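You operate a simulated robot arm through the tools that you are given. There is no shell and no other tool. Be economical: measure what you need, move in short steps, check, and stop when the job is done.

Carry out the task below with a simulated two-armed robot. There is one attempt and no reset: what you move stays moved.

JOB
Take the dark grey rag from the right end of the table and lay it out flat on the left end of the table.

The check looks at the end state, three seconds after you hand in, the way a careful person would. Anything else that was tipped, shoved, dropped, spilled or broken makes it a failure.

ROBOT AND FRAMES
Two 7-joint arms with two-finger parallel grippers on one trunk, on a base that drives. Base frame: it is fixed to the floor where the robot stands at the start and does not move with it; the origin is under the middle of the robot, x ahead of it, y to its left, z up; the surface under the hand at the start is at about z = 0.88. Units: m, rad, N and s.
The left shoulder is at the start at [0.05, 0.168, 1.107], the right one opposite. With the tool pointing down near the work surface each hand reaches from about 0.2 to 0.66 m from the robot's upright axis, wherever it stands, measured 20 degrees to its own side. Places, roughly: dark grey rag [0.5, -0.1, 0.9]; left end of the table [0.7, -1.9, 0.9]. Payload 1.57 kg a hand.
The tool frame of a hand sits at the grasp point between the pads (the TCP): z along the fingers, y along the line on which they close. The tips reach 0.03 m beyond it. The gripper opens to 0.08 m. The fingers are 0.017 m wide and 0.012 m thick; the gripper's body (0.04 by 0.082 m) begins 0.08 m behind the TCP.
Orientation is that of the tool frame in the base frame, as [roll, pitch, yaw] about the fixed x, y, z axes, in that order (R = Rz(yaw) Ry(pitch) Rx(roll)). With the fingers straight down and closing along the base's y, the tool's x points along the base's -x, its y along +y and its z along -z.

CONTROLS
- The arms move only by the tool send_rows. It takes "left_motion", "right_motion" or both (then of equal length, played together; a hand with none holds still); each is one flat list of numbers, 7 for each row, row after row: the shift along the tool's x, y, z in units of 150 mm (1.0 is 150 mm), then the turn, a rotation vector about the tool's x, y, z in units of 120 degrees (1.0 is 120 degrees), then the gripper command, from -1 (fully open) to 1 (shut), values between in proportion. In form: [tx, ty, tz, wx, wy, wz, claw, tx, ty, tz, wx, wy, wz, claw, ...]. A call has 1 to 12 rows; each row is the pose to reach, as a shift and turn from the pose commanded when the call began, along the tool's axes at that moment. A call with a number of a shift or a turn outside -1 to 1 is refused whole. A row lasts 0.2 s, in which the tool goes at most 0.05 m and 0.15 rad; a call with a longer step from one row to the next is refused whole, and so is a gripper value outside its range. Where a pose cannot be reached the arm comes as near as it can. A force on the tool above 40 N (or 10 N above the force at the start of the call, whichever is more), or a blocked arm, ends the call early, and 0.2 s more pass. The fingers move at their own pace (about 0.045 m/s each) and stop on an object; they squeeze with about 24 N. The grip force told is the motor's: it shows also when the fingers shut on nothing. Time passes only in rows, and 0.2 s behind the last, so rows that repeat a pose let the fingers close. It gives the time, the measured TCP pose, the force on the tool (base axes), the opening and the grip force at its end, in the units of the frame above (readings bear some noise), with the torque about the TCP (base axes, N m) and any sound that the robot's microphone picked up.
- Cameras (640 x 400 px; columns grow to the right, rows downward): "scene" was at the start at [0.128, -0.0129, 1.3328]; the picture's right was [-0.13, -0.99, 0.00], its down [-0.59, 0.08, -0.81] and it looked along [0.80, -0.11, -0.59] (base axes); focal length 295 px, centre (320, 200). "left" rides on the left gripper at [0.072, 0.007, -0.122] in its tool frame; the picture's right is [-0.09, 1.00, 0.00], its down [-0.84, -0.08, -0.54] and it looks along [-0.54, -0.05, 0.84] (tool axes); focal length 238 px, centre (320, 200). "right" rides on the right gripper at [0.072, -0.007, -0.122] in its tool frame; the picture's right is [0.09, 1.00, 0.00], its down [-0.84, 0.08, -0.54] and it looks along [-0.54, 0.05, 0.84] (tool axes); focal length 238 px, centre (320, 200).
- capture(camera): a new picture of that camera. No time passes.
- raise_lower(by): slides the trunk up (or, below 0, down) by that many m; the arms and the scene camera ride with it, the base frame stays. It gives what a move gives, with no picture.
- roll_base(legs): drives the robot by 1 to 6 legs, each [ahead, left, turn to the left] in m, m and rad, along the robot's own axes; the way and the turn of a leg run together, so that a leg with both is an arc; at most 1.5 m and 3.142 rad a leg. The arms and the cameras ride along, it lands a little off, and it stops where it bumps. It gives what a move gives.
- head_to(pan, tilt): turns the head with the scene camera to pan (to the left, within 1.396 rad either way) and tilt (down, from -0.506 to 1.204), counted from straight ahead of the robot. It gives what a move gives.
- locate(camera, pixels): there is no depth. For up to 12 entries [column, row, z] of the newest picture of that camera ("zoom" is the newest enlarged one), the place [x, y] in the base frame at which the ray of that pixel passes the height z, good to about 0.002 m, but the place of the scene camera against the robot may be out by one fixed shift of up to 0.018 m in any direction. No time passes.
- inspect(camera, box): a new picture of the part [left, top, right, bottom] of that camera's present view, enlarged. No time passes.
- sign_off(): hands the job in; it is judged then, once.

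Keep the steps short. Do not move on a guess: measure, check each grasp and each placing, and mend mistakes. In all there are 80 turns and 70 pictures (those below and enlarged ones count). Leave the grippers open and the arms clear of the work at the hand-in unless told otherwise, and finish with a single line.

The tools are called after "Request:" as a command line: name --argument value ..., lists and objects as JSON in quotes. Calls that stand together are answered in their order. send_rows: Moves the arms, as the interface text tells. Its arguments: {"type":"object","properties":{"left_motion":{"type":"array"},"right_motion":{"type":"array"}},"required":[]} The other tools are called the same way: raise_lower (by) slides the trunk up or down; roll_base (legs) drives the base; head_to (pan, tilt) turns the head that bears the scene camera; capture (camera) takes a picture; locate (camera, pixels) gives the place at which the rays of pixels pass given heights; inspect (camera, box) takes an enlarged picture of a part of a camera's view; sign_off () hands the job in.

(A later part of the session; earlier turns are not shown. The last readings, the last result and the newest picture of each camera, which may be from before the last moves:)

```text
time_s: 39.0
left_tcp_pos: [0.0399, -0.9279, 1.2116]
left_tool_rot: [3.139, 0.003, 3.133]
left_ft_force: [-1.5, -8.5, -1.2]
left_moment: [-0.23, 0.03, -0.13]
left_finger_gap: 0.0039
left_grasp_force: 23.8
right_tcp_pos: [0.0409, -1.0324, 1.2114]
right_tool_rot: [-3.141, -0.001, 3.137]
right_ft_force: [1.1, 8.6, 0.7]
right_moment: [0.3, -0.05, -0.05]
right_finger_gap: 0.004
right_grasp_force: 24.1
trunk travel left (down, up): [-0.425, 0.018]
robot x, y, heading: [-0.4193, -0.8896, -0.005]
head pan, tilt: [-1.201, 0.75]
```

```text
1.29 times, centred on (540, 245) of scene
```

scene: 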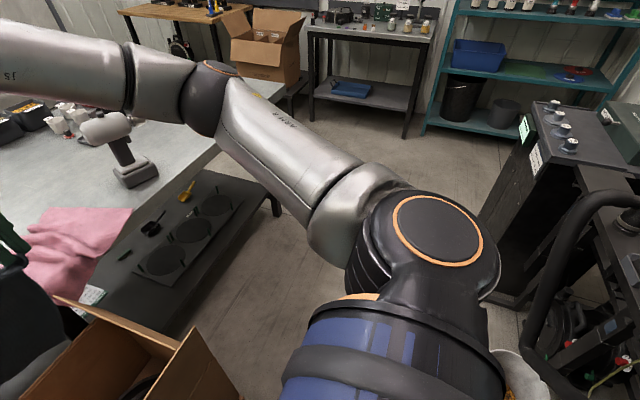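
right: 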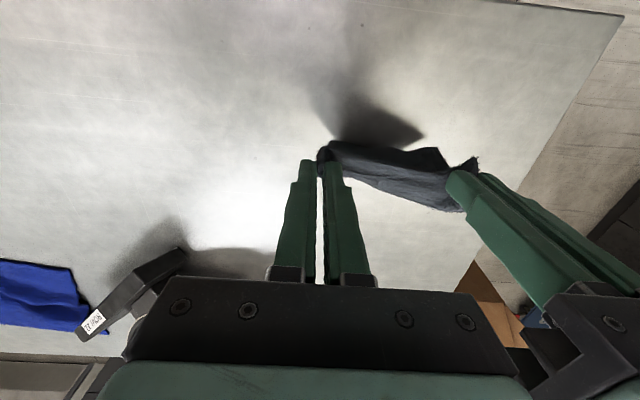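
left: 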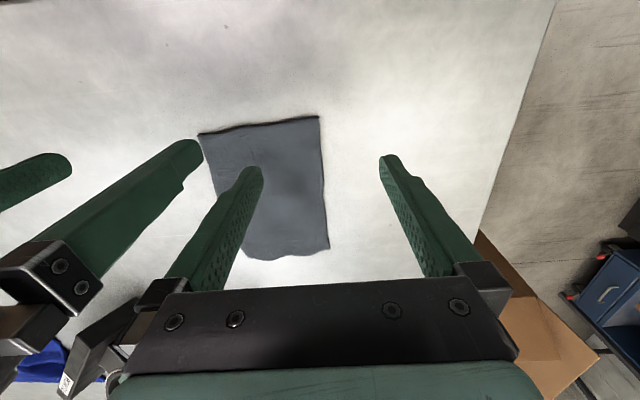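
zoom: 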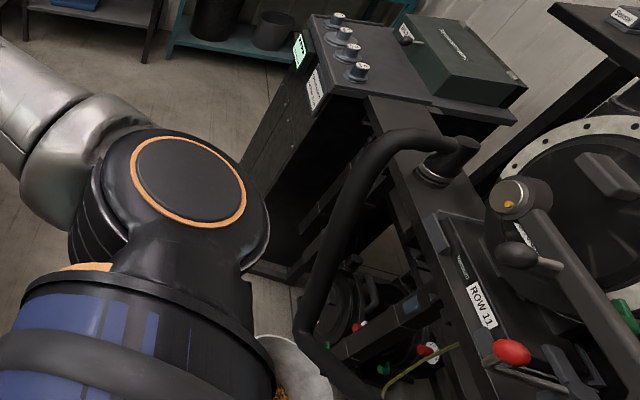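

Everything on the right stays at x≲-0.75, so there's still room. I'll continue right past the box, then right and slightly forward.

Request:
roll_base --legs '[[0.03, -0.75, 0], [0.12, -0.27, 0.005]]'

Request:
head_to --pan -0.1 --tilt 0.6

Request:
capture --camera "scene"

```text
time_s: 48.6
left_tcp_pos: [0.1811, -1.9592, 1.2115]
left_tool_rot: [3.138, 0.002, 3.132]
left_ft_force: [-0.9, -7.7, -0.9]
left_moment: [-0.26, 0.05, -0.12]
left_finger_gap: 0.0039
left_grasp_force: 24.6
right_tcp_pos: [0.1819, -2.0645, 1.2127]
right_tool_rot: [3.14, -0.001, 3.137]
right_ft_force: [1.7, 7.9, 0.4]
right_moment: [0.31, -0.07, -0.03]
right_finger_gap: 0.004
right_grasp_force: 24.0
trunk travel left (down, up): [-0.425, 0.018]
robot x, y, heading: [-0.2815, -1.9193, -0.001]
head pan, tilt: [-1.201, 0.75]
```

```text
time_s: 50.0
left_tcp_pos: [0.1798, -1.9588, 1.211]
left_tool_rot: [3.139, 0.002, 3.13]
left_ft_force: [-1.0, -8.2, -1.8]
left_moment: [-0.27, 0.07, -0.12]
left_finger_gap: 0.0039
left_grasp_force: 23.8
right_tcp_pos: [0.1823, -2.0626, 1.2108]
right_tool_rot: [3.141, 0.001, 3.139]
right_ft_force: [1.4, 8.8, 1.0]
right_moment: [0.27, -0.04, -0.04]
right_finger_gap: 0.0037
right_grasp_force: 24.2
trunk travel left (down, up): [-0.425, 0.018]
robot x, y, heading: [-0.279, -1.9197, -0.003]
head pan, tilt: [-0.099, 0.6]
```

```text
38 pictures are left
```

scene: 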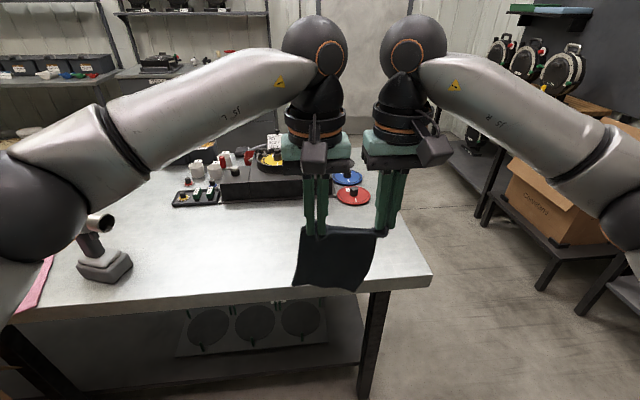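

The far end is in view now. I'll measure the free area.

Request:
locate --camera "scene" --pixels '[[432, 275, 0.88], [130, 270, 0.88], [105, 282, 0.88], [175, 206, 0.88], [222, 203, 0.88], [325, 196, 0.88], [353, 205, 0.88], [370, 195, 0.88], [395, 205, 0.88], [200, 296, 0.88]]'

```text
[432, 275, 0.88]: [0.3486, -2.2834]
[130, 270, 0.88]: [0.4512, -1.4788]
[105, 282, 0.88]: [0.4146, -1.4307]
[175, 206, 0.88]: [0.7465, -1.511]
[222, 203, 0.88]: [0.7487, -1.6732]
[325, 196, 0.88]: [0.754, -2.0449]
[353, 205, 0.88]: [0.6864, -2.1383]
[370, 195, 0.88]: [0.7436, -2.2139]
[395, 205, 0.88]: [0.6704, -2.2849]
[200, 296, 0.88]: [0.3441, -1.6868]
```

The free area is x 0.35–0.74, y -1.55 to -2.05, with the drill at (0.43, -1.46) and a red disc at (0.69, -2.14). I'll lay the rag around x 0.44–0.63, y≈-1.96. I'm driving forward 0.27 m and left 0.05 m.

Request:
roll_base --legs '[[0.27, 0.05, 0.003]]'

Request:
capture --camera "scene"

```text
time_s: 51.9
left_tcp_pos: [0.4499, -1.9024, 1.2112]
left_tool_rot: [3.138, 0.004, -3.14]
left_ft_force: [-1.6, -7.6, -0.4]
left_moment: [-0.26, 0.07, -0.14]
left_finger_gap: 0.0036
left_grasp_force: 23.8
right_tcp_pos: [0.4505, -2.0066, 1.212]
right_tool_rot: [3.14, 0.0, -3.132]
right_ft_force: [-0.1, 8.7, -0.5]
right_moment: [0.28, -0.05, -0.02]
right_finger_gap: 0.0037
right_grasp_force: 24.2
trunk travel left (down, up): [-0.425, 0.018]
robot x, y, heading: [-0.0083, -1.8731, 0.003]
head pan, tilt: [-0.099, 0.6]
```

```text
37 pictures are left
```

scene: 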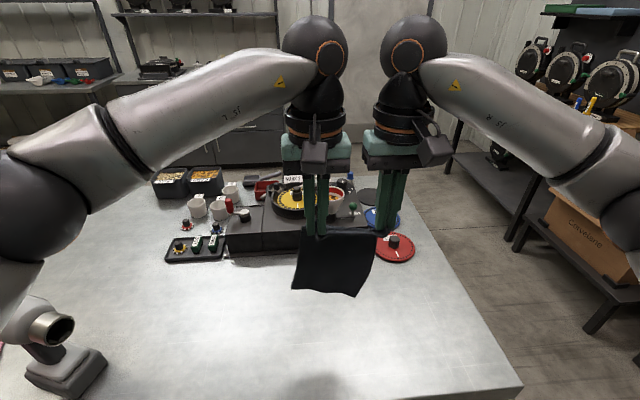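

The drill stands just below and outside the left elbow, and its top is at about z 1.1. I'll shift the robot 0.12 m right so lowering stays clear.

Request:
roll_base --legs '[[0.005, -0.12, 0]]'

Request:
capture --camera "scene"

```text
time_s: 53.6
left_tcp_pos: [0.4534, -2.0255, 1.2114]
left_tool_rot: [3.137, 0.003, 3.137]
left_ft_force: [-1.3, -7.8, 0.7]
left_moment: [-0.24, 0.03, -0.1]
left_finger_gap: 0.0037
left_grasp_force: 23.8
right_tcp_pos: [0.4557, -2.1292, 1.212]
right_tool_rot: [3.14, 0.002, -3.138]
right_ft_force: [1.2, 7.1, 0.6]
right_moment: [0.29, -0.05, -0.04]
right_finger_gap: 0.0039
right_grasp_force: 23.8
trunk travel left (down, up): [-0.425, 0.018]
robot x, y, heading: [-0.0022, -1.9912, 0.003]
head pan, tilt: [-0.099, 0.6]
```

```text
36 pictures are left
```

scene: 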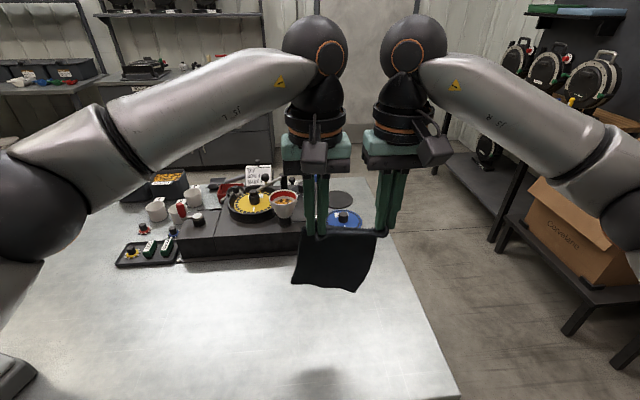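

It's clear of the drill now. Next, both hands go forward about 0.14 m at this height, to x≈0.595.

Request:
send_rows --left_motion '[-0.15, 0, 0, 0, 0, 0, 1, -0.3, 0, 0, 0, 0, 0, 1, -0.45, 0, 0, 0, 0, 0, 1, -0.6, 0, 0, 0, 0, 0, 1, -0.75, 0, 0, 0, 0, 0, 1, -0.85, 0, 0, 0, 0, 0, 1, -0.93, 0, 0, 0, 0, 0, 1, -0.93, 0, 0, 0, 0, 0, 1]' --right_motion '[-0.15, 0, 0, 0, 0, 0, 1, -0.3, 0, 0, 0, 0, 0, 1, -0.45, 0, 0, 0, 0, 0, 1, -0.6, 0, 0, 0, 0, 0, 1, -0.75, 0, 0, 0, 0, 0, 1, -0.85, 0, 0, 0, 0, 0, 1, -0.93, 0, 0, 0, 0, 0, 1, -0.93, 0, 0, 0, 0, 0, 1]'

Request:
raise_lower --by -0.1

Request:
capture --camera "scene"

Request:
capture --camera "right"

```text
time_s: 55.4
left_tcp_pos: [0.547, -2.0067, 1.205]
left_tool_rot: [-3.134, 0.006, 3.129]
left_ft_force: [7.7, -29.3, 2.7]
left_moment: [-0.97, -0.27, -0.18]
left_finger_gap: 0.0052
left_grasp_force: 23.9
left hand out of reach, approached as far as the arm can: row 4, 5, 6, 7, 8
right_tcp_pos: [0.5919, -2.1234, 1.2124]
right_tool_rot: [3.128, -0.002, -3.125]
right_ft_force: [-9.1, 29.8, -2.1]
right_moment: [0.95, 0.23, -0.23]
right_finger_gap: 0.0024
right_grasp_force: 23.7
trunk travel left (down, up): [-0.425, 0.018]
robot x, y, heading: [-0.0038, -1.9922, 0.002]
head pan, tilt: [-0.099, 0.6]
```

```text
time_s: 56.7
left_tcp_pos: [0.5465, -2.0068, 1.1055]
left_tool_rot: [-3.133, 0.007, 3.133]
left_ft_force: [7.4, -30.3, 2.6]
left_moment: [-0.94, -0.27, -0.18]
left_finger_gap: 0.0048
left_grasp_force: 23.7
right_tcp_pos: [0.5923, -2.1227, 1.1129]
right_tool_rot: [3.129, -0.003, -3.128]
right_ft_force: [-8.6, 30.8, -2.1]
right_moment: [0.91, 0.24, -0.25]
right_finger_gap: 0.0025
right_grasp_force: 24.0
trunk travel left (down, up): [-0.325, 0.118]
robot x, y, heading: [-0.0044, -1.9883, 0.001]
head pan, tilt: [-0.099, 0.6]
```

```text
35 pictures are left
```

scene: 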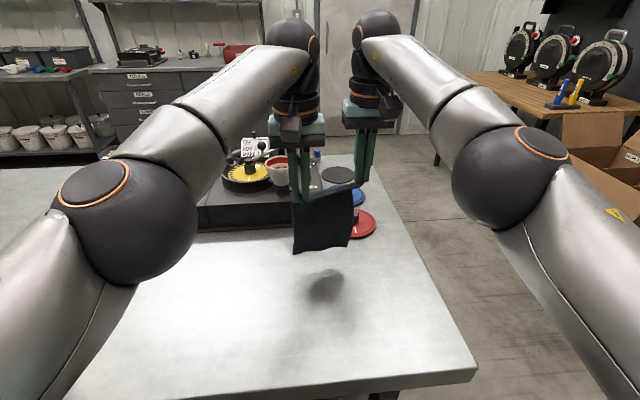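

```text
34 pictures are left
```

right: 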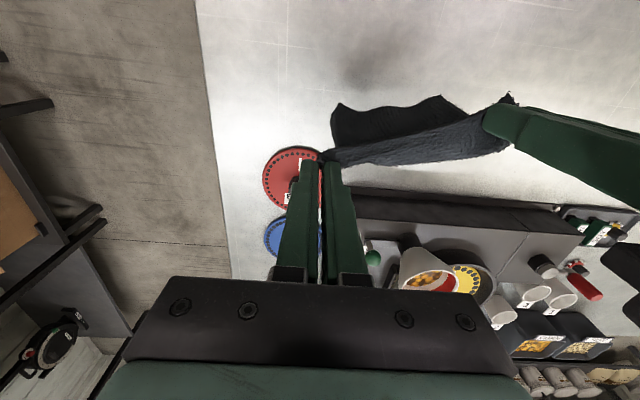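

The left hand can't cross that far (it stopped at x 0.547), and tension rose to 30 N. I'll bring the right hand level with it to relieve that, then shift the robot right 0.06 m and move both hands 0.06 m left, so they're centred and reach further.

Request:
send_rows --right_motion '[0.1, 0.03, 0, 0, 0, 0, 1, 0.2, 0.07, 0, 0, 0, 0, 1, 0.3, 0.1, 0, 0, 0, 0, 1, 0.3, 0.1, 0, 0, 0, 0, 1]'

Request:
roll_base --legs '[[0.0, -0.06, 0]]'

Request:
send_rows --left_motion '[0, 0.1, 0, 0, 0, 0, 1, 0, 0.2, 0, 0, 0, 0, 1, 0, 0.3, 0, 0, 0, 0, 1, 0, 0.4, 0, 0, 0, 0, 1, 0, 0.4, 0, 0, 0, 0, 1]' --right_motion '[0, 0.1, 0, 0, 0, 0, 1, 0, 0.2, 0, 0, 0, 0, 1, 0, 0.3, 0, 0, 0, 0, 1, 0, 0.4, 0, 0, 0, 0, 1, 0, 0.4, 0, 0, 0, 0, 1]'

```text
time_s: 57.7
left_tcp_pos: [0.5476, -2.0014, 1.1065]
left_tool_rot: [3.141, 0.003, 3.14]
left_ft_force: [-2.3, -9.8, 0.2]
left_moment: [-0.31, 0.08, -0.17]
left_finger_gap: 0.0041
left_grasp_force: 23.7
right_tcp_pos: [0.5504, -2.1143, 1.1128]
right_tool_rot: [3.14, 0.002, -3.139]
right_ft_force: [2.3, 9.9, -1.1]
right_moment: [0.31, -0.07, -0.13]
right_finger_gap: 0.0023
right_grasp_force: 24.2
trunk travel left (down, up): [-0.325, 0.118]
robot x, y, heading: [-0.0026, -1.9892, 0.001]
head pan, tilt: [-0.099, 0.6]
```

```text
time_s: 58.9
left_tcp_pos: [0.5474, -2.0613, 1.1068]
left_tool_rot: [3.141, 0.004, 3.137]
left_ft_force: [-2.5, -8.9, 0.7]
left_moment: [-0.25, 0.03, -0.11]
left_finger_gap: 0.0041
left_grasp_force: 23.8
right_tcp_pos: [0.55, -2.1719, 1.1124]
right_tool_rot: [3.14, 0.001, -3.137]
right_ft_force: [1.5, 8.2, -1.4]
right_moment: [0.28, -0.08, -0.11]
right_finger_gap: 0.0021
right_grasp_force: 23.5
trunk travel left (down, up): [-0.325, 0.118]
robot x, y, heading: [-0.0053, -2.0485, 0.002]
head pan, tilt: [-0.099, 0.6]
```

```text
time_s: 60.1
left_tcp_pos: [0.5479, -2.0007, 1.1057]
left_tool_rot: [3.141, 0.002, 3.136]
left_ft_force: [-1.9, -7.0, 1.0]
left_moment: [-0.3, 0.05, -0.13]
left_finger_gap: 0.0036
left_grasp_force: 23.7
right_tcp_pos: [0.5493, -2.1096, 1.1139]
right_tool_rot: [3.139, 0.001, -3.139]
right_ft_force: [1.6, 8.0, -0.7]
right_moment: [0.24, -0.05, -0.14]
right_finger_gap: 0.0019
right_grasp_force: 24.4
trunk travel left (down, up): [-0.325, 0.118]
robot x, y, heading: [-0.0045, -2.0482, 0.003]
head pan, tilt: [-0.099, 0.6]
```

The hands are level now (x 0.548) with tension back to about 8 N. I'll extend both another 0.035 m and lower the right 8 mm to match.

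Request:
send_rows --left_motion '[-0.08, 0, 0, 0, 0, 0, 1, -0.16, 0, 0, 0, 0, 0, 1, -0.233, 0, 0, 0, 0, 0, 1, -0.233, 0, 0, 0, 0, 0, 1]' --right_motion '[-0.08, 0.005, 0.02, 0, 0, 0, 1, -0.16, 0.01, 0.04, 0, 0, 0, 1, -0.233, 0.013, 0.055, 0, 0, 0, 1, -0.233, 0.013, 0.055, 0, 0, 0, 1]'

Request:
capture --camera "scene"

Request:
capture --camera "right"

```text
time_s: 61.1
left_tcp_pos: [0.5729, -2.0013, 1.106]
left_tool_rot: [-3.141, 0.004, 3.135]
left_ft_force: [-1.8, -8.9, -0.1]
left_moment: [-0.34, 0.08, -0.14]
left_finger_gap: 0.0042
left_grasp_force: 24.4
left hand out of reach, approached as far as the arm can: row 3, 4
right_tcp_pos: [0.5769, -2.1111, 1.1018]
right_tool_rot: [3.139, 0.003, -3.138]
right_ft_force: [1.6, 8.2, 0.1]
right_moment: [0.27, -0.08, -0.09]
right_finger_gap: 0.0022
right_grasp_force: 23.8
right hand out of reach, approached as far as the arm can: row 3, 4
trunk travel left (down, up): [-0.325, 0.118]
robot x, y, heading: [-0.0064, -2.0484, 0.004]
head pan, tilt: [-0.099, 0.6]
```

```text
33 pictures are left
```

scene: 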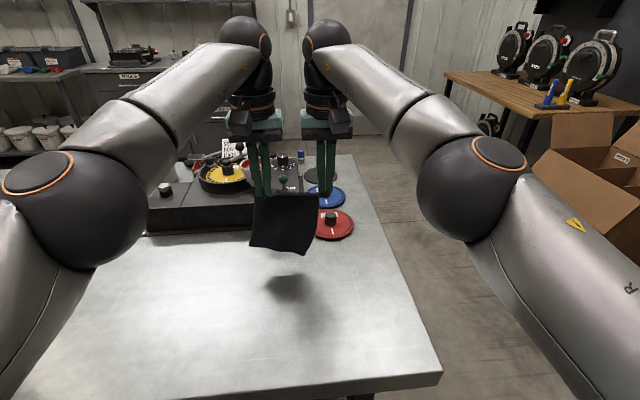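

```text
32 pictures are left
```

right: 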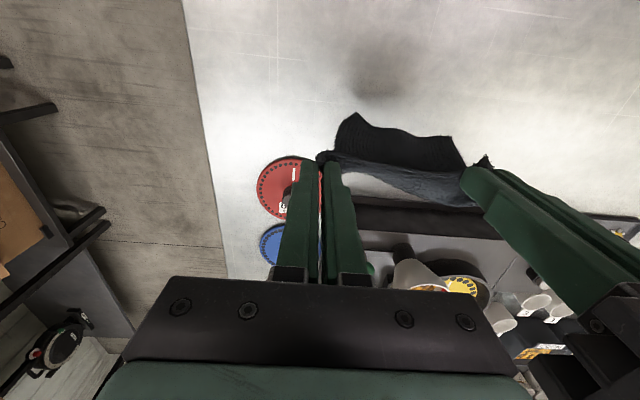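

The rag's lower edge leans toward the robot. I'll check how much by sighting the lower corners from both cameras.

Request:
locate --camera "scene" --pixels '[[250, 245, 0.9], [250, 245, 0.95], [250, 245, 1.0], [303, 254, 0.9], [303, 254, 0.95], [303, 254, 1.0]]'

Request:
locate --camera "right" --pixels '[[352, 113, 0.9], [352, 113, 0.95], [352, 113, 1.0], [453, 137, 0.9], [453, 137, 0.95], [453, 137, 1.0]]'

Request:
inspect --camera "right" --box '[290, 80, 510, 230]'

```text
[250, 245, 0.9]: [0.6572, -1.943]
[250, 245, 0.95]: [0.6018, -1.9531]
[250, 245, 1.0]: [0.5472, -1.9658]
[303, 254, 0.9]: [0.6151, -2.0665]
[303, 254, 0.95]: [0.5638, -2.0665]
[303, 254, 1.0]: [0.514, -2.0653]
```

```text
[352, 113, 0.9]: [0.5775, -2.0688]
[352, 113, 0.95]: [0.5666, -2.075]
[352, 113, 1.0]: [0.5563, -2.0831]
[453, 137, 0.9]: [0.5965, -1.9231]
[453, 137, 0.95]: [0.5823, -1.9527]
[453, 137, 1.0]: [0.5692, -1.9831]
```

```text
2.67 times, centred on (400, 155) of right
```

zoom: 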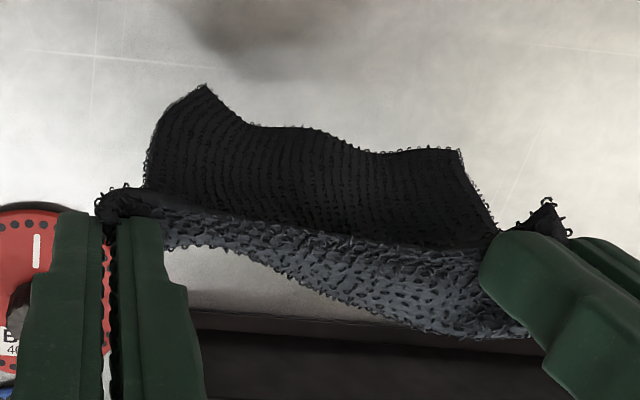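

The rag hangs vertically under the hands (lower edge at x≈0.57, z≈0.95), with the short top strip flopped to the far side. So I should lay it the other way: set the lower edge down near the robot, then move the hands forward while lowering, so the strip also ends flat. I'll pull both hands back to x≈0.425 and lower the trunk 5 cm.

Request:
send_rows --left_motion '[0.15, 0, 0, 0, 0, 0, 1, 0.3, 0, 0, 0, 0, 0, 1, 0.45, 0, 0, 0, 0, 0, 1, 0.6, 0, 0, 0, 0, 0, 1, 0.75, 0, 0, 0, 0, 0, 1, 0.9, 0, 0, 0, 0, 0, 1, 1.0, 0, 0, 0, 0, 0, 1, 1.0, 0, 0, 0, 0, 0, 1]' --right_motion '[0.15, 0, 0, 0, 0, 0, 1, 0.3, 0, -0.01, 0, 0, 0, 1, 0.45, 0, -0.02, 0, 0, 0, 1, 0.6, 0, -0.02, 0, 0, 0, 1, 0.75, 0, -0.027, 0, 0, 0, 1, 0.9, 0, -0.027, 0, 0, 0, 1, 1.0, 0, -0.027, 0, 0, 0, 1, 1.0, 0, -0.027, 0, 0, 0, 1]'

Request:
raise_lower --by -0.05

Request:
head_to --pan -0.1 --tilt 0.8

Request:
capture --camera "scene"

Request:
capture --camera "right"

```text
time_s: 62.9
left_tcp_pos: [0.4222, -2.0003, 1.1042]
left_tool_rot: [-3.141, 0.002, 3.138]
left_ft_force: [-1.6, -10.5, 0.2]
left_moment: [-0.34, 0.05, -0.14]
left_finger_gap: 0.0041
left_grasp_force: 23.7
right_tcp_pos: [0.4283, -2.1124, 1.1048]
right_tool_rot: [3.138, 0.002, -3.139]
right_ft_force: [1.9, 10.7, 0.3]
right_moment: [0.33, -0.09, -0.14]
right_finger_gap: 0.0021
right_grasp_force: 23.7
trunk travel left (down, up): [-0.325, 0.118]
robot x, y, heading: [-0.0073, -2.0459, 0.007]
head pan, tilt: [-0.099, 0.6]
```

```text
time_s: 63.9
left_tcp_pos: [0.4216, -1.9998, 1.0564]
left_tool_rot: [-3.141, 0.006, 3.137]
left_ft_force: [-1.8, -10.1, 0.1]
left_moment: [-0.34, 0.02, -0.15]
left_finger_gap: 0.0042
left_grasp_force: 23.9
right_tcp_pos: [0.4289, -2.1123, 1.0553]
right_tool_rot: [3.139, 0.001, -3.137]
right_ft_force: [1.0, 10.3, -1.1]
right_moment: [0.3, -0.05, -0.17]
right_finger_gap: 0.0023
right_grasp_force: 23.8
trunk travel left (down, up): [-0.275, 0.168]
robot x, y, heading: [-0.0023, -2.0515, 0.0]
head pan, tilt: [-0.099, 0.6]
```

```text
time_s: 64.6
left_tcp_pos: [0.4224, -1.9991, 1.0559]
left_tool_rot: [3.141, 0.004, 3.136]
left_ft_force: [-2.3, -9.9, 0.0]
left_moment: [-0.33, 0.07, -0.15]
left_finger_gap: 0.004
left_grasp_force: 24.0
right_tcp_pos: [0.429, -2.1117, 1.0557]
right_tool_rot: [3.137, 0.0, -3.137]
right_ft_force: [2.6, 10.5, 0.0]
right_moment: [0.3, -0.08, -0.13]
right_finger_gap: 0.0022
right_grasp_force: 23.3
trunk travel left (down, up): [-0.275, 0.168]
robot x, y, heading: [-0.0049, -2.0508, 0.004]
head pan, tilt: [-0.099, 0.799]
```

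```text
30 pictures are left
```

scene: 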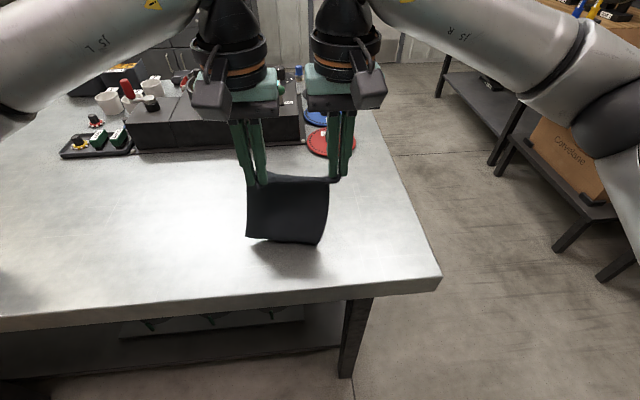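

```text
29 pictures are left
```

right: 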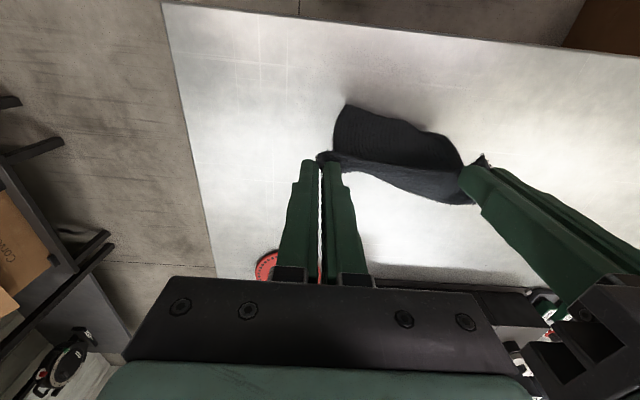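

The lower edge hangs about 2 cm above the table at x≈0.42. I'm starting the lay-down: lower to contact, then forward and down. First half, then check.

Request:
send_rows --left_motion '[0, 0, 0.06, 0, 0, 0, 1, 0, 0, 0.12, 0, 0, 0, 1, -0.07, 0, 0.16, 0, 0, 0, 1, -0.14, 0, 0.19, 0, 0, 0, 1, -0.22, 0, 0.22, 0, 0, 0, 1, -0.3, 0, 0.25, 0, 0, 0, 1, -0.38, 0, 0.28, 0, 0, 0, 1, -0.46, 0, 0.32, 0, 0, 0, 1]' --right_motion '[0, 0, 0.06, 0, 0, 0, 1, 0, 0, 0.12, 0, 0, 0, 1, -0.07, 0, 0.16, 0, 0, 0, 1, -0.14, 0, 0.19, 0, 0, 0, 1, -0.21, 0, 0.22, 0, 0, 0, 1, -0.28, 0, 0.25, 0, 0, 0, 1, -0.35, 0, 0.28, 0, 0, 0, 1, -0.43, 0, 0.32, 0, 0, 0, 1]'

Request:
capture --camera "scene"

Request:
capture --camera "right"

```text
time_s: 66.4
left_tcp_pos: [0.4905, -2.0004, 1.0066]
left_tool_rot: [3.141, 0.004, 3.137]
left_ft_force: [-2.4, -11.3, 1.1]
left_moment: [-0.36, 0.06, -0.16]
left_finger_gap: 0.0043
left_grasp_force: 24.3
right_tcp_pos: [0.4933, -2.1117, 1.0088]
right_tool_rot: [3.14, 0.002, -3.138]
right_ft_force: [2.6, 10.8, -1.0]
right_moment: [0.34, -0.12, -0.13]
right_finger_gap: 0.0022
right_grasp_force: 23.8
trunk travel left (down, up): [-0.275, 0.168]
robot x, y, heading: [-0.0047, -2.0476, 0.002]
head pan, tilt: [-0.099, 0.799]
```

```text
28 pictures are left
```

scene: 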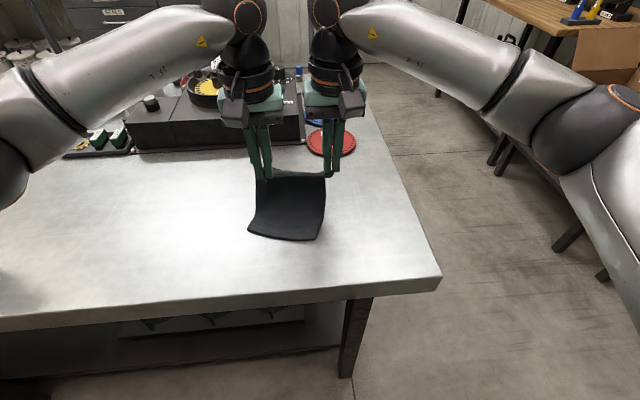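

```text
27 pictures are left
```

right: 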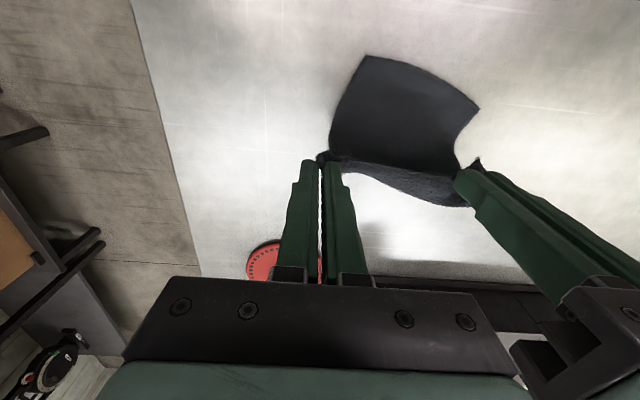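

It's going well: the lower edge lies on the table and the cloth is sloping cleanly. I'll continue forward and down to just above the surface.

Request:
send_rows --left_motion '[-0.09, 0, 0.08, 0, 0, 0, 1, -0.18, 0, 0.16, 0, 0, 0, 1, -0.27, 0, 0.25, 0, 0, 0, 1, -0.35, 0, 0.34, 0, 0, 0, 1, -0.42, 0, 0.43, 0, 0, 0, 1, -0.49, 0, 0.52, 0, 0, 0, 1, -0.54, 0, 0.58, 0, 0, 0, 1, -0.55, 0, 0.6, 0, 0, 0, 1]' --right_motion '[-0.09, 0, 0.08, 0, 0, 0, 1, -0.18, 0, 0.16, 0, 0, 0, 1, -0.27, 0, 0.25, 0, 0, 0, 1, -0.34, 0, 0.34, 0, 0, 0, 1, -0.41, 0, 0.43, 0, 0, 0, 1, -0.48, 0, 0.52, 0, 0, 0, 1, -0.53, 0, 0.59, 0, 0, 0, 1, -0.54, 0, 0.61, 0, 0, 0, 1]'

Request:
capture --camera "scene"

Request:
capture --camera "right"

```text
time_s: 68.2
left_tcp_pos: [0.5754, -2.0006, 0.917]
left_tool_rot: [-3.141, 0.005, 3.136]
left_ft_force: [-3.2, -10.7, 1.4]
left_moment: [-0.38, 0.04, -0.17]
left_finger_gap: 0.0044
left_grasp_force: 23.7
right_tcp_pos: [0.5738, -2.1121, 0.9156]
right_tool_rot: [3.137, 0.001, -3.139]
right_ft_force: [2.2, 9.0, 3.1]
right_moment: [0.33, -0.02, -0.15]
right_finger_gap: 0.0025
right_grasp_force: 23.6
trunk travel left (down, up): [-0.275, 0.168]
robot x, y, heading: [-0.005, -2.046, 0.006]
head pan, tilt: [-0.099, 0.799]
```

```text
26 pictures are left
```

scene: 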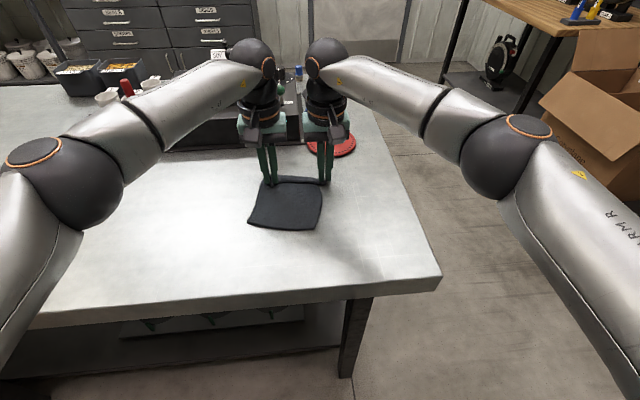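

```text
25 pictures are left
```

right: 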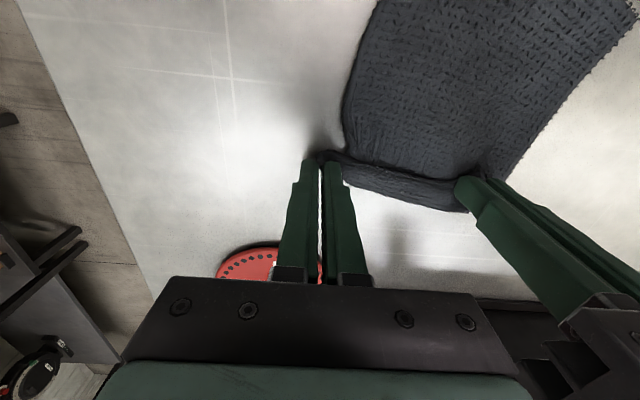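

The rag is laid out nicely. I'll ease the grips slightly open so the fingers don't rub the cloth, wait, then rise straight up.

Request:
send_rows --left_motion '[0, 0, 0, 0, 0, 0, 0.6, 0, 0, 0, 0, 0, 0, 0.6, 0, 0, -0.02, 0, 0, 0, 0.6, 0, 0, -0.06, 0, 0, 0, 0.5, 0, 0, -0.15, 0, 0, 0, 0.4, 0, 0, -0.3, 0, 0, 0, 0.2, 0, 0, -0.5, 0, 0, 0, 0, 0, 0, -0.7, 0, 0, 0, -0.2]' --right_motion '[0, 0, 0, 0, 0, 0, 0.6, 0, 0, 0, 0, 0, 0, 0.6, 0, 0, -0.02, 0, 0, 0, 0.6, 0, 0, -0.06, 0, 0, 0, 0.5, 0, 0, -0.15, 0, 0, 0, 0.4, 0, 0, -0.3, 0, 0, 0, 0.2, 0, 0, -0.5, 0, 0, 0, 0, 0, 0, -0.7, 0, 0, 0, -0.2]'

Request:
inspect --camera "scene" --box '[180, 120, 400, 260]'

Request:
capture --camera "right"

```text
time_s: 70.0
left_tcp_pos: [0.5734, -2.0028, 1.0258]
left_tool_rot: [-3.14, 0.005, 3.139]
left_ft_force: [-0.1, -0.2, 0.9]
left_moment: [-0.01, 0.02, 0.02]
left_finger_gap: 0.0481
left_grasp_force: 0.1
right_tcp_pos: [0.5766, -2.1123, 1.0235]
right_tool_rot: [3.138, 0.003, -3.138]
right_ft_force: [-0.5, 1.2, 0.5]
right_moment: [-0.02, -0.02, -0.01]
right_finger_gap: 0.048
right_grasp_force: 0.0
trunk travel left (down, up): [-0.275, 0.168]
robot x, y, heading: [-0.0077, -2.0456, 0.003]
head pan, tilt: [-0.099, 0.799]
```

```text
2.86 times, centred on (290, 190) of scene
```

zoom: 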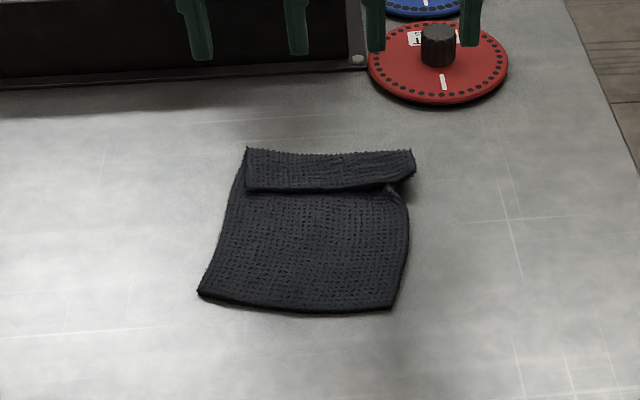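

```text
23 pictures are left
```

right: 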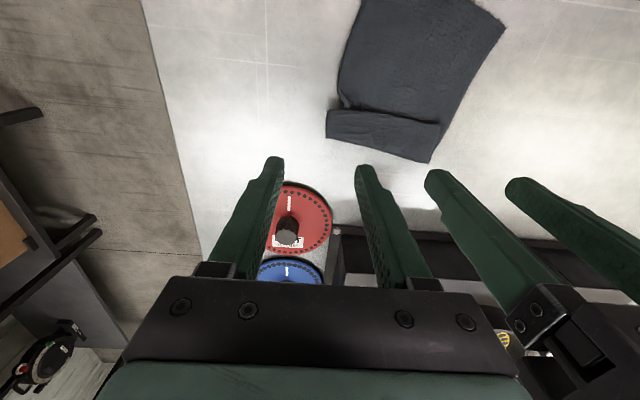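

The body is flat, but a strip along the far edge looks folded or pleated. I'll look more closely to tell which edge of the strip is free.

Request:
inspect --camera "right" --box '[300, 60, 480, 180]'

Request:
inspect --camera "scene" --box '[240, 160, 340, 235]'

Request:
locate --camera "right" --pixels '[[328, 110, 0.885], [327, 137, 0.885], [340, 100, 0.885], [440, 123, 0.885], [429, 161, 0.885], [505, 27, 0.882], [365, 0, 0.882]]'

```text
3.33 times, centred on (390, 120) of right
```

zoom: 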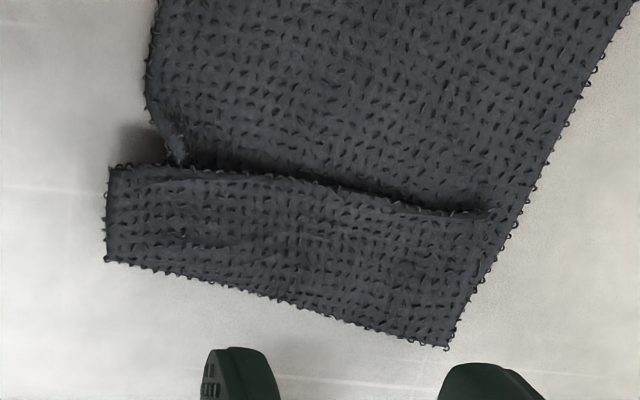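

```text
5.33 times, centred on (290, 198) of scene
```

zoom: 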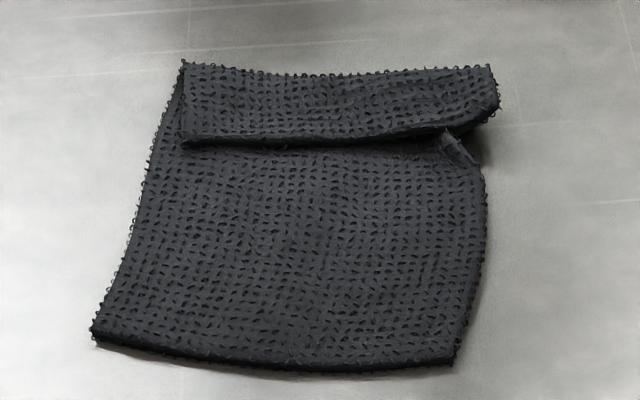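

```text
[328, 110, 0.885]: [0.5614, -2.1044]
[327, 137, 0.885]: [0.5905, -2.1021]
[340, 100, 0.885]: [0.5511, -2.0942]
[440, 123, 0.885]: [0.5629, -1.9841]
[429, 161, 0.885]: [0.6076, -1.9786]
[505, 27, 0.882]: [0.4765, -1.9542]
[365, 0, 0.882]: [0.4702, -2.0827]
```

This is a small Z-pleat: the strip's free edge is the far one (x≈0.59–0.61) and the ledge is just a pleat. Pulling the far edge away from me while the body is held will open it. Left closed fingertips will press on the body at (0.50, -1.99), right closed tips on the flap at (0.588, -2.087). First I'll close and position both at height, then lower.

Request:
send_rows --left_motion '[0.2, 0.04, 0, 0, 0, 0, 1, 0.4, 0.08, 0, 0, 0, 0, 1, 0.49, 0.085, 0, 0, 0, 0, 1, 0.49, 0.085, 0.2, 0, 0, 0, 1, 0.49, 0.085, 0.4, 0, 0, 0, 1, 0.49, 0.085, 0.6, 0, 0, 0, 1, 0.49, 0.085, 0.72, 0, 0, 0, 1, 0.49, 0.085, 0.76, 0, 0, 0, 1]' --right_motion '[0, 0.0, 0, 0, 0, 0, 1, -0.03, 0.05, 0, 0, 0, 0, 1, -0.08, 0.16, 0, 0, 0, 0, 1, -0.08, 0.165, 0.2, 0, 0, 0, 1, -0.08, 0.165, 0.4, 0, 0, 0, 1, -0.08, 0.165, 0.6, 0, 0, 0, 1, -0.08, 0.165, 0.66, 0, 0, 0, 1, -0.08, 0.165, 0.7, 0, 0, 0, 1]'

Request:
inspect --camera "scene" --box '[210, 130, 370, 250]'

Request:
inspect --camera "right" --box '[220, 60, 480, 230]'

```text
time_s: 71.8
left_tcp_pos: [0.5021, -1.9879, 0.9134]
left_tool_rot: [-3.139, 0.014, 3.137]
left_ft_force: [0.4, 1.3, 19.4]
left_moment: [0.01, -0.03, -0.03]
left_finger_gap: 0.0
left_grasp_force: 21.4
right_tcp_pos: [0.5853, -2.0863, 0.9184]
right_tool_rot: [3.139, 0.003, -3.137]
right_ft_force: [0.7, -0.7, 1.2]
right_moment: [0.01, 0.01, 0.02]
right_finger_gap: 0.0
right_grasp_force: 22.1
right hand out of reach, approached as far as the arm can: row 3
trunk travel left (down, up): [-0.275, 0.168]
robot x, y, heading: [-0.0018, -2.0461, 0.003]
head pan, tilt: [-0.099, 0.799]
```

```text
3.33 times, centred on (290, 190) of scene
```

zoom: 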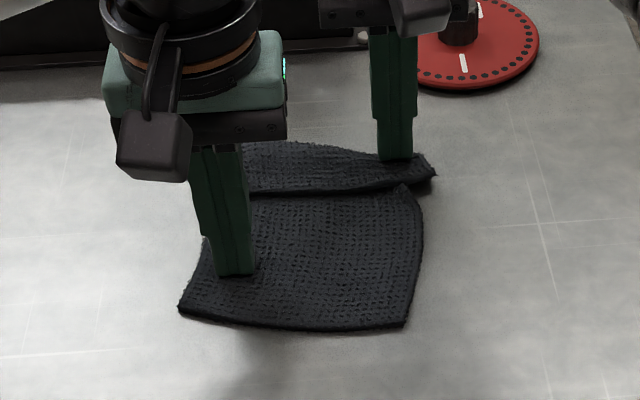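

```text
2.35 times, centred on (350, 145) of right
```

zoom: 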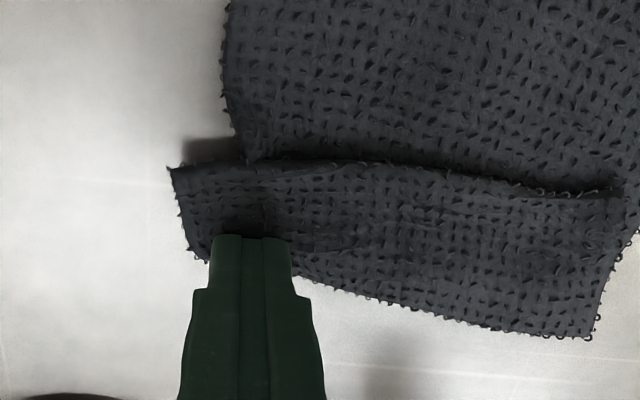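

Left holds the body at 19 N, and the right tip sits lightly on the far-edge strip. I'll press the right a bit more and drag it forward 3 cm.

Request:
send_rows --right_motion '[0, 0, 0.025, 0, 0, 0, 1, 0, 0, 0.03, 0, 0, 0, 1, -0.04, 0, 0.03, 0, 0, 0, 1, -0.08, 0, 0.03, 0, 0, 0, 1, -0.12, 0, 0.03, 0, 0, 0, 1, -0.16, 0, 0.03, 0, 0, 0, 1, -0.2, 0, 0.03, 0, 0, 0, 1]'

Request:
inspect --camera "right" --box '[220, 60, 480, 230]'

```text
time_s: 73.4
left_tcp_pos: [0.5006, -1.988, 0.9129]
left_tool_rot: [-3.141, 0.012, 3.135]
left_ft_force: [4.8, -1.6, 25.0]
left_moment: [-0.04, -0.12, -0.01]
left_finger_gap: 0.0001
left_grasp_force: 21.5
right_tcp_pos: [0.5916, -2.0872, 0.914]
right_tool_rot: [3.138, 0.006, -3.136]
right_ft_force: [0.2, 3.8, 18.6]
right_moment: [0.14, 0.16, 0.01]
right_finger_gap: 0.0
right_grasp_force: 20.8
right hand out of reach, approached as far as the arm can: row 4, 5, 6, 7
trunk travel left (down, up): [-0.275, 0.168]
robot x, y, heading: [-0.0012, -2.0474, 0.003]
head pan, tilt: [-0.099, 0.799]
```

```text
2.35 times, centred on (350, 145) of right
```

zoom: 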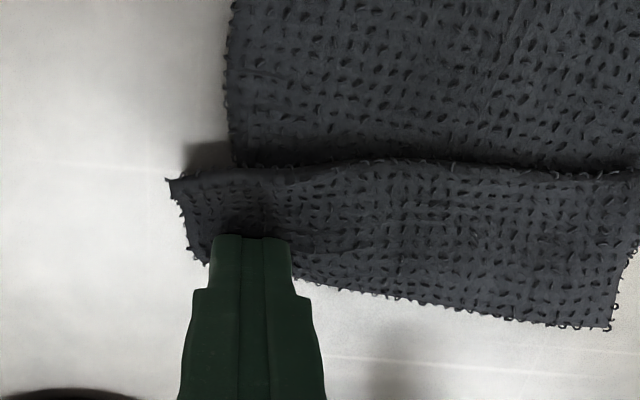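

The right hand is at its reach limit (x 0.592). So I'll reverse it: the right anchors the strip (18 N) and the left drags the body 2.5 cm toward me.

Request:
send_rows --left_motion '[0.03, 0, 0, 0, 0, 0, 1, 0.06, 0, 0, 0, 0, 0, 1, 0.09, 0, 0, 0, 0, 0, 1, 0.12, 0, 0, 0, 0, 0, 1, 0.15, 0, 0, 0, 0, 0, 1, 0.17, 0, 0, 0, 0, 0, 1]'

Request:
inspect --camera "right" --box '[220, 40, 500, 230]'

Request:
inspect --camera "scene" --box '[210, 130, 370, 250]'

```text
time_s: 74.8
left_tcp_pos: [0.4753, -1.9871, 0.9127]
left_tool_rot: [-3.14, 0.011, 3.139]
left_ft_force: [7.0, -1.8, 25.3]
left_moment: [-0.08, -0.19, 0.01]
left_finger_gap: 0.0
left_grasp_force: 21.0
right_tcp_pos: [0.59, -2.0871, 0.9146]
right_tool_rot: [3.139, 0.007, -3.138]
right_ft_force: [-2.0, 3.5, 18.9]
right_moment: [0.17, 0.13, 0.0]
right_finger_gap: 0.0002
right_grasp_force: 21.0
trunk travel left (down, up): [-0.275, 0.168]
robot x, y, heading: [-0.0078, -2.0468, 0.0]
head pan, tilt: [-0.099, 0.799]
```

```text
2.11 times, centred on (360, 135) of right
```

zoom: 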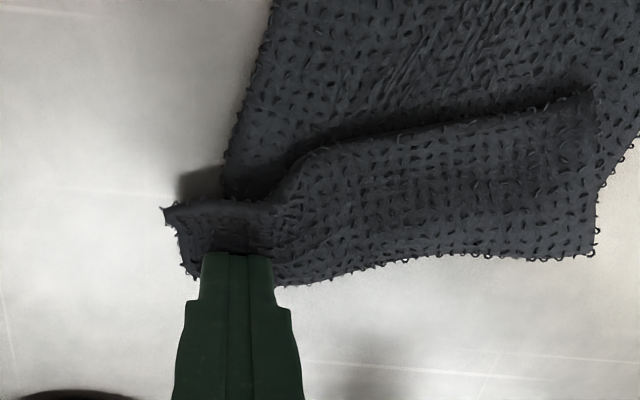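

```text
3.33 times, centred on (290, 190) of scene
```

zoom: 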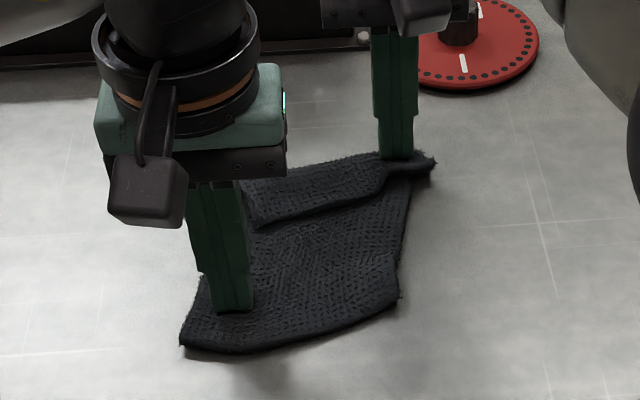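

The pleat opened only right at the anchor, and the left side moved as a whole. I'll lift both hands clear and take a fresh look before choosing the next pull.

Request:
send_rows --left_motion '[0, 0, -0.2, 0, 0, 0, 1, 0.0, 0.1, -0.5, 0, 0, 0, 1, 0.0, 0.35, -0.7, 0, 0, 0, 1, 0.0, 0.6, -0.8, 0, 0, 0, 1, 0, 0.8, -0.8, 0, 0, 0, 1]' --right_motion '[0, 0, -0.2, 0, 0, 0, 1, 0.1, 0, -0.5, 0, 0, 0, 1, 0.2, -0.2, -0.7, 0, 0, 0, 1, 0.3, -0.4, -0.8, 0, 0, 0, 1, 0.4, -0.5, -0.8, 0, 0, 0, 1]'

Request:
inspect --camera "scene" --box '[210, 140, 370, 260]'

```text
time_s: 76.0
left_tcp_pos: [0.4759, -1.8685, 1.0277]
left_tool_rot: [3.14, 0.003, 3.136]
left_ft_force: [0.1, -1.5, -0.1]
left_moment: [0.05, -0.03, -0.04]
left_finger_gap: 0.0
left_grasp_force: 21.2
right_tcp_pos: [0.5875, -2.1441, 1.0465]
right_tool_rot: [-3.139, -0.003, -3.134]
right_ft_force: [0.3, -0.6, -0.5]
right_moment: [0.0, 0.02, 0.0]
right_finger_gap: 0.0001
right_grasp_force: 21.6
right hand out of reach, approached as far as the arm can: row 2, 3, 4, 5
trunk travel left (down, up): [-0.275, 0.168]
robot x, y, heading: [-0.0038, -2.0494, -0.003]
head pan, tilt: [-0.099, 0.799]
```

```text
3.33 times, centred on (290, 200) of scene
```

zoom: 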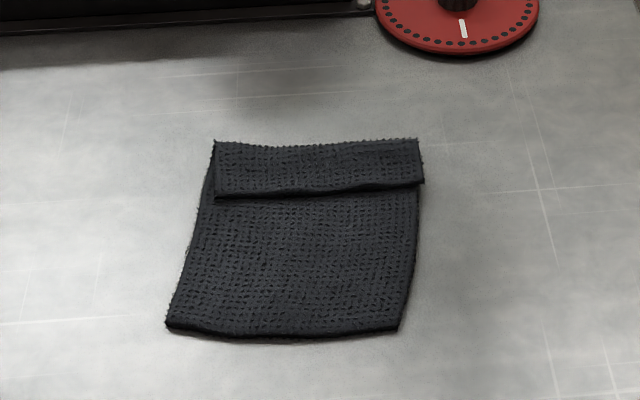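

Request:
locate --camera "scene" --pixels '[[260.1, 238.4, 0.881], [328.5, 239.6, 0.881], [274.2, 182.3, 0.885], [335.4, 182, 0.885], [274.8, 199.4, 0.885], [337.2, 194.9, 0.885]]'

Request:
send_rows --right_motion '[0.15, -0.1, 0, 0, 0, 0, -1, 0.3, -0.2, 0, 0, 0, 0, -1, 0.5, -0.3, 0, 0, 0, 0, -1, 0.7, -0.3, 0, 0, 0, 0, -1, 0.9, -0.3, 0, 0, 0, 0, -1]' --left_motion '[0.15, 0, 0, 0, 0, 0, -1, 0.3, 0, 0, 0, 0, 0, -1, 0.4, 0, 0, 0, 0, 0, -1, 0.4, 0, 0, 0, 0, 0, -1, 0.4, 0, 0, 0, 0, 0, -1]'

Request:
inspect --camera "right" --box '[320, 60, 640, 290]'

```text
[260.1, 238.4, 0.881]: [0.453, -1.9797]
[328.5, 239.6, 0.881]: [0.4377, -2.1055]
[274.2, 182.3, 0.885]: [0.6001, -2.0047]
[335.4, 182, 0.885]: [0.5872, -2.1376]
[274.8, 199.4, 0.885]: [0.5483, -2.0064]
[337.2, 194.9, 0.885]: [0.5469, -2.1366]
```

```text
time_s: 77.2
left_tcp_pos: [0.4161, -1.8673, 1.0278]
left_tool_rot: [3.14, 0.005, 3.136]
left_ft_force: [0.1, 0.1, 0.7]
left_moment: [-0.01, -0.05, -0.02]
left_finger_gap: 0.0797
left_grasp_force: 0.1
right_tcp_pos: [0.5885, -2.1487, 1.0511]
right_tool_rot: [3.141, 0.0, -3.139]
right_ft_force: [0.5, 0.5, 0.1]
right_moment: [0.02, 0.01, 0.0]
right_finger_gap: 0.08
right_grasp_force: 0.0
right hand out of reach, approached as far as the arm can: row 1, 2, 3, 4, 5
trunk travel left (down, up): [-0.275, 0.168]
robot x, y, heading: [-0.0077, -2.0475, 0.0]
head pan, tilt: [-0.099, 0.799]
```

```text
1.74 times, centred on (480, 175) of right
```

zoom: 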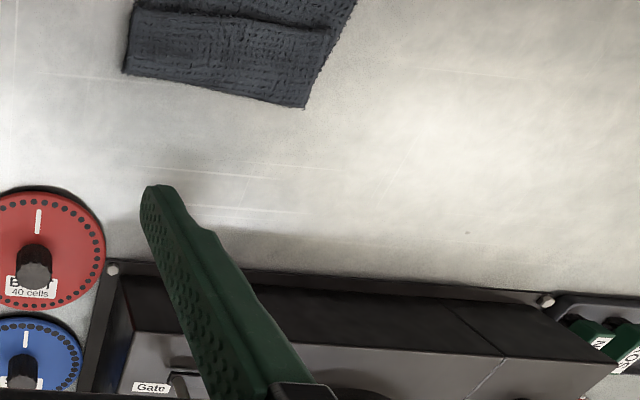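

The visible length is 0.148 m against 0.19 m originally, so about 4 cm is hidden in the pleat. The plan is to press open fingers (two points, 8 cm apart) on the far strip with one hand, and pull the near part straight back in line with the other. I'll get exact corner positions first.

Request:
locate --camera "zoom" --pixels '[[305, 107, 0.885], [124, 73, 0.885], [133, 12, 0.887], [330, 28, 0.887]]'

Request:
capture --camera "left"

```text
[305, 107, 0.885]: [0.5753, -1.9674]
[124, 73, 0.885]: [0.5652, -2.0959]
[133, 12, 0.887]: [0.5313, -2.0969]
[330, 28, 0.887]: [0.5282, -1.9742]
```

```text
13 pictures are left
```

left: 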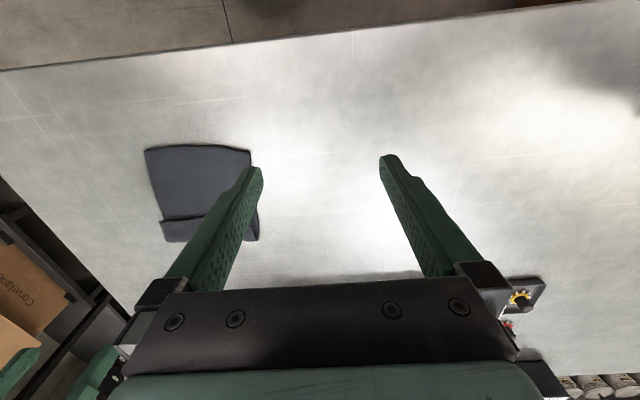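

Far edge x≈0.57, y from -1.967 to -2.096; ledge at x≈0.53. I'll bring the right hand, fingers open, over the strip's far part at (0.561, -2.03), still up high.

Request:
send_rows --right_motion '[0.03, 0.15, 0, 0, 0, 0, -1, 0.06, 0.3, 0, 0, 0, 0, -1, 0.1, 0.45, 0, 0, 0, 0, -1, 0.14, 0.6, 0, 0, 0, 0, -1, 0.18, 0.75, 0, 0, 0, 0, -1, 0.183, 0.79, 0, 0, 0, 0, -1, 0.183, 0.79, 0, 0, 0, 0, -1]'

```text
time_s: 78.8
left_tcp_pos: [0.4164, -1.8664, 1.0281]
left_tool_rot: [3.14, 0.003, 3.138]
left_ft_force: [-1.0, 0.5, 0.4]
left_moment: [-0.01, -0.01, 0.0]
left_finger_gap: 0.0802
left_grasp_force: 0.1
right_tcp_pos: [0.5546, -2.0494, 1.0557]
right_tool_rot: [3.139, 0.002, -3.137]
right_ft_force: [-0.1, 0.3, -0.2]
right_moment: [0.04, 0.03, 0.02]
right_finger_gap: 0.0802
right_grasp_force: 0.0
right hand out of reach, approached as far as the arm can: row 3, 4, 5, 6, 7
trunk travel left (down, up): [-0.275, 0.168]
robot x, y, heading: [-0.0074, -2.0456, 0.0]
head pan, tilt: [-0.099, 0.799]
```

Request:
send_rows --right_motion '[0, 0, 0.2, 0, 0, 0, -1, 0, 0, 0.4, 0, 0, 0, -1, -0.02, 0.05, 0.6, 0, 0, 0, -1, -0.043, 0.116, 0.75, 0, 0, 0, -1, -0.043, 0.116, 0.8, 0, 0, 0, -1]'

Request:
capture --camera "right"

```text
time_s: 80.0
left_tcp_pos: [0.4166, -1.8682, 1.0278]
left_tool_rot: [3.139, 0.004, 3.137]
left_ft_force: [0.0, -0.2, 0.7]
left_moment: [-0.01, 0.04, 0.03]
left_finger_gap: 0.08
left_grasp_force: 0.0
right_tcp_pos: [0.56, -2.0321, 0.9343]
right_tool_rot: [3.139, 0.002, -3.138]
right_ft_force: [0.4, 0.7, 0.2]
right_moment: [0.04, 0.02, -0.02]
right_finger_gap: 0.0801
right_grasp_force: 0.1
trunk travel left (down, up): [-0.275, 0.168]
robot x, y, heading: [-0.0047, -2.0487, 0.006]
head pan, tilt: [-0.099, 0.799]
```

```text
12 pictures are left
```

right: 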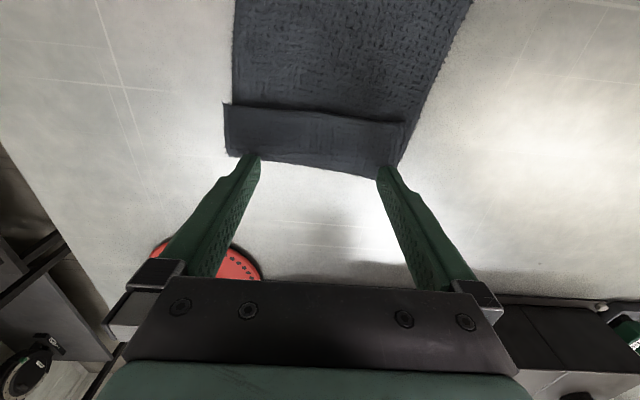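

Request:
locate --camera "right" --pixels '[[229, 157, 0.884], [398, 177, 0.884], [224, 104, 0.886], [405, 122, 0.886], [233, 10, 0.884], [471, 0, 0.884]]'

```text
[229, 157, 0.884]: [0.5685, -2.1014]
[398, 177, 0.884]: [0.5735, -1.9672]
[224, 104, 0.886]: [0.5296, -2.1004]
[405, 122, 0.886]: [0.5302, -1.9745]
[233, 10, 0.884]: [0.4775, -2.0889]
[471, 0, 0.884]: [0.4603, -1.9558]
```

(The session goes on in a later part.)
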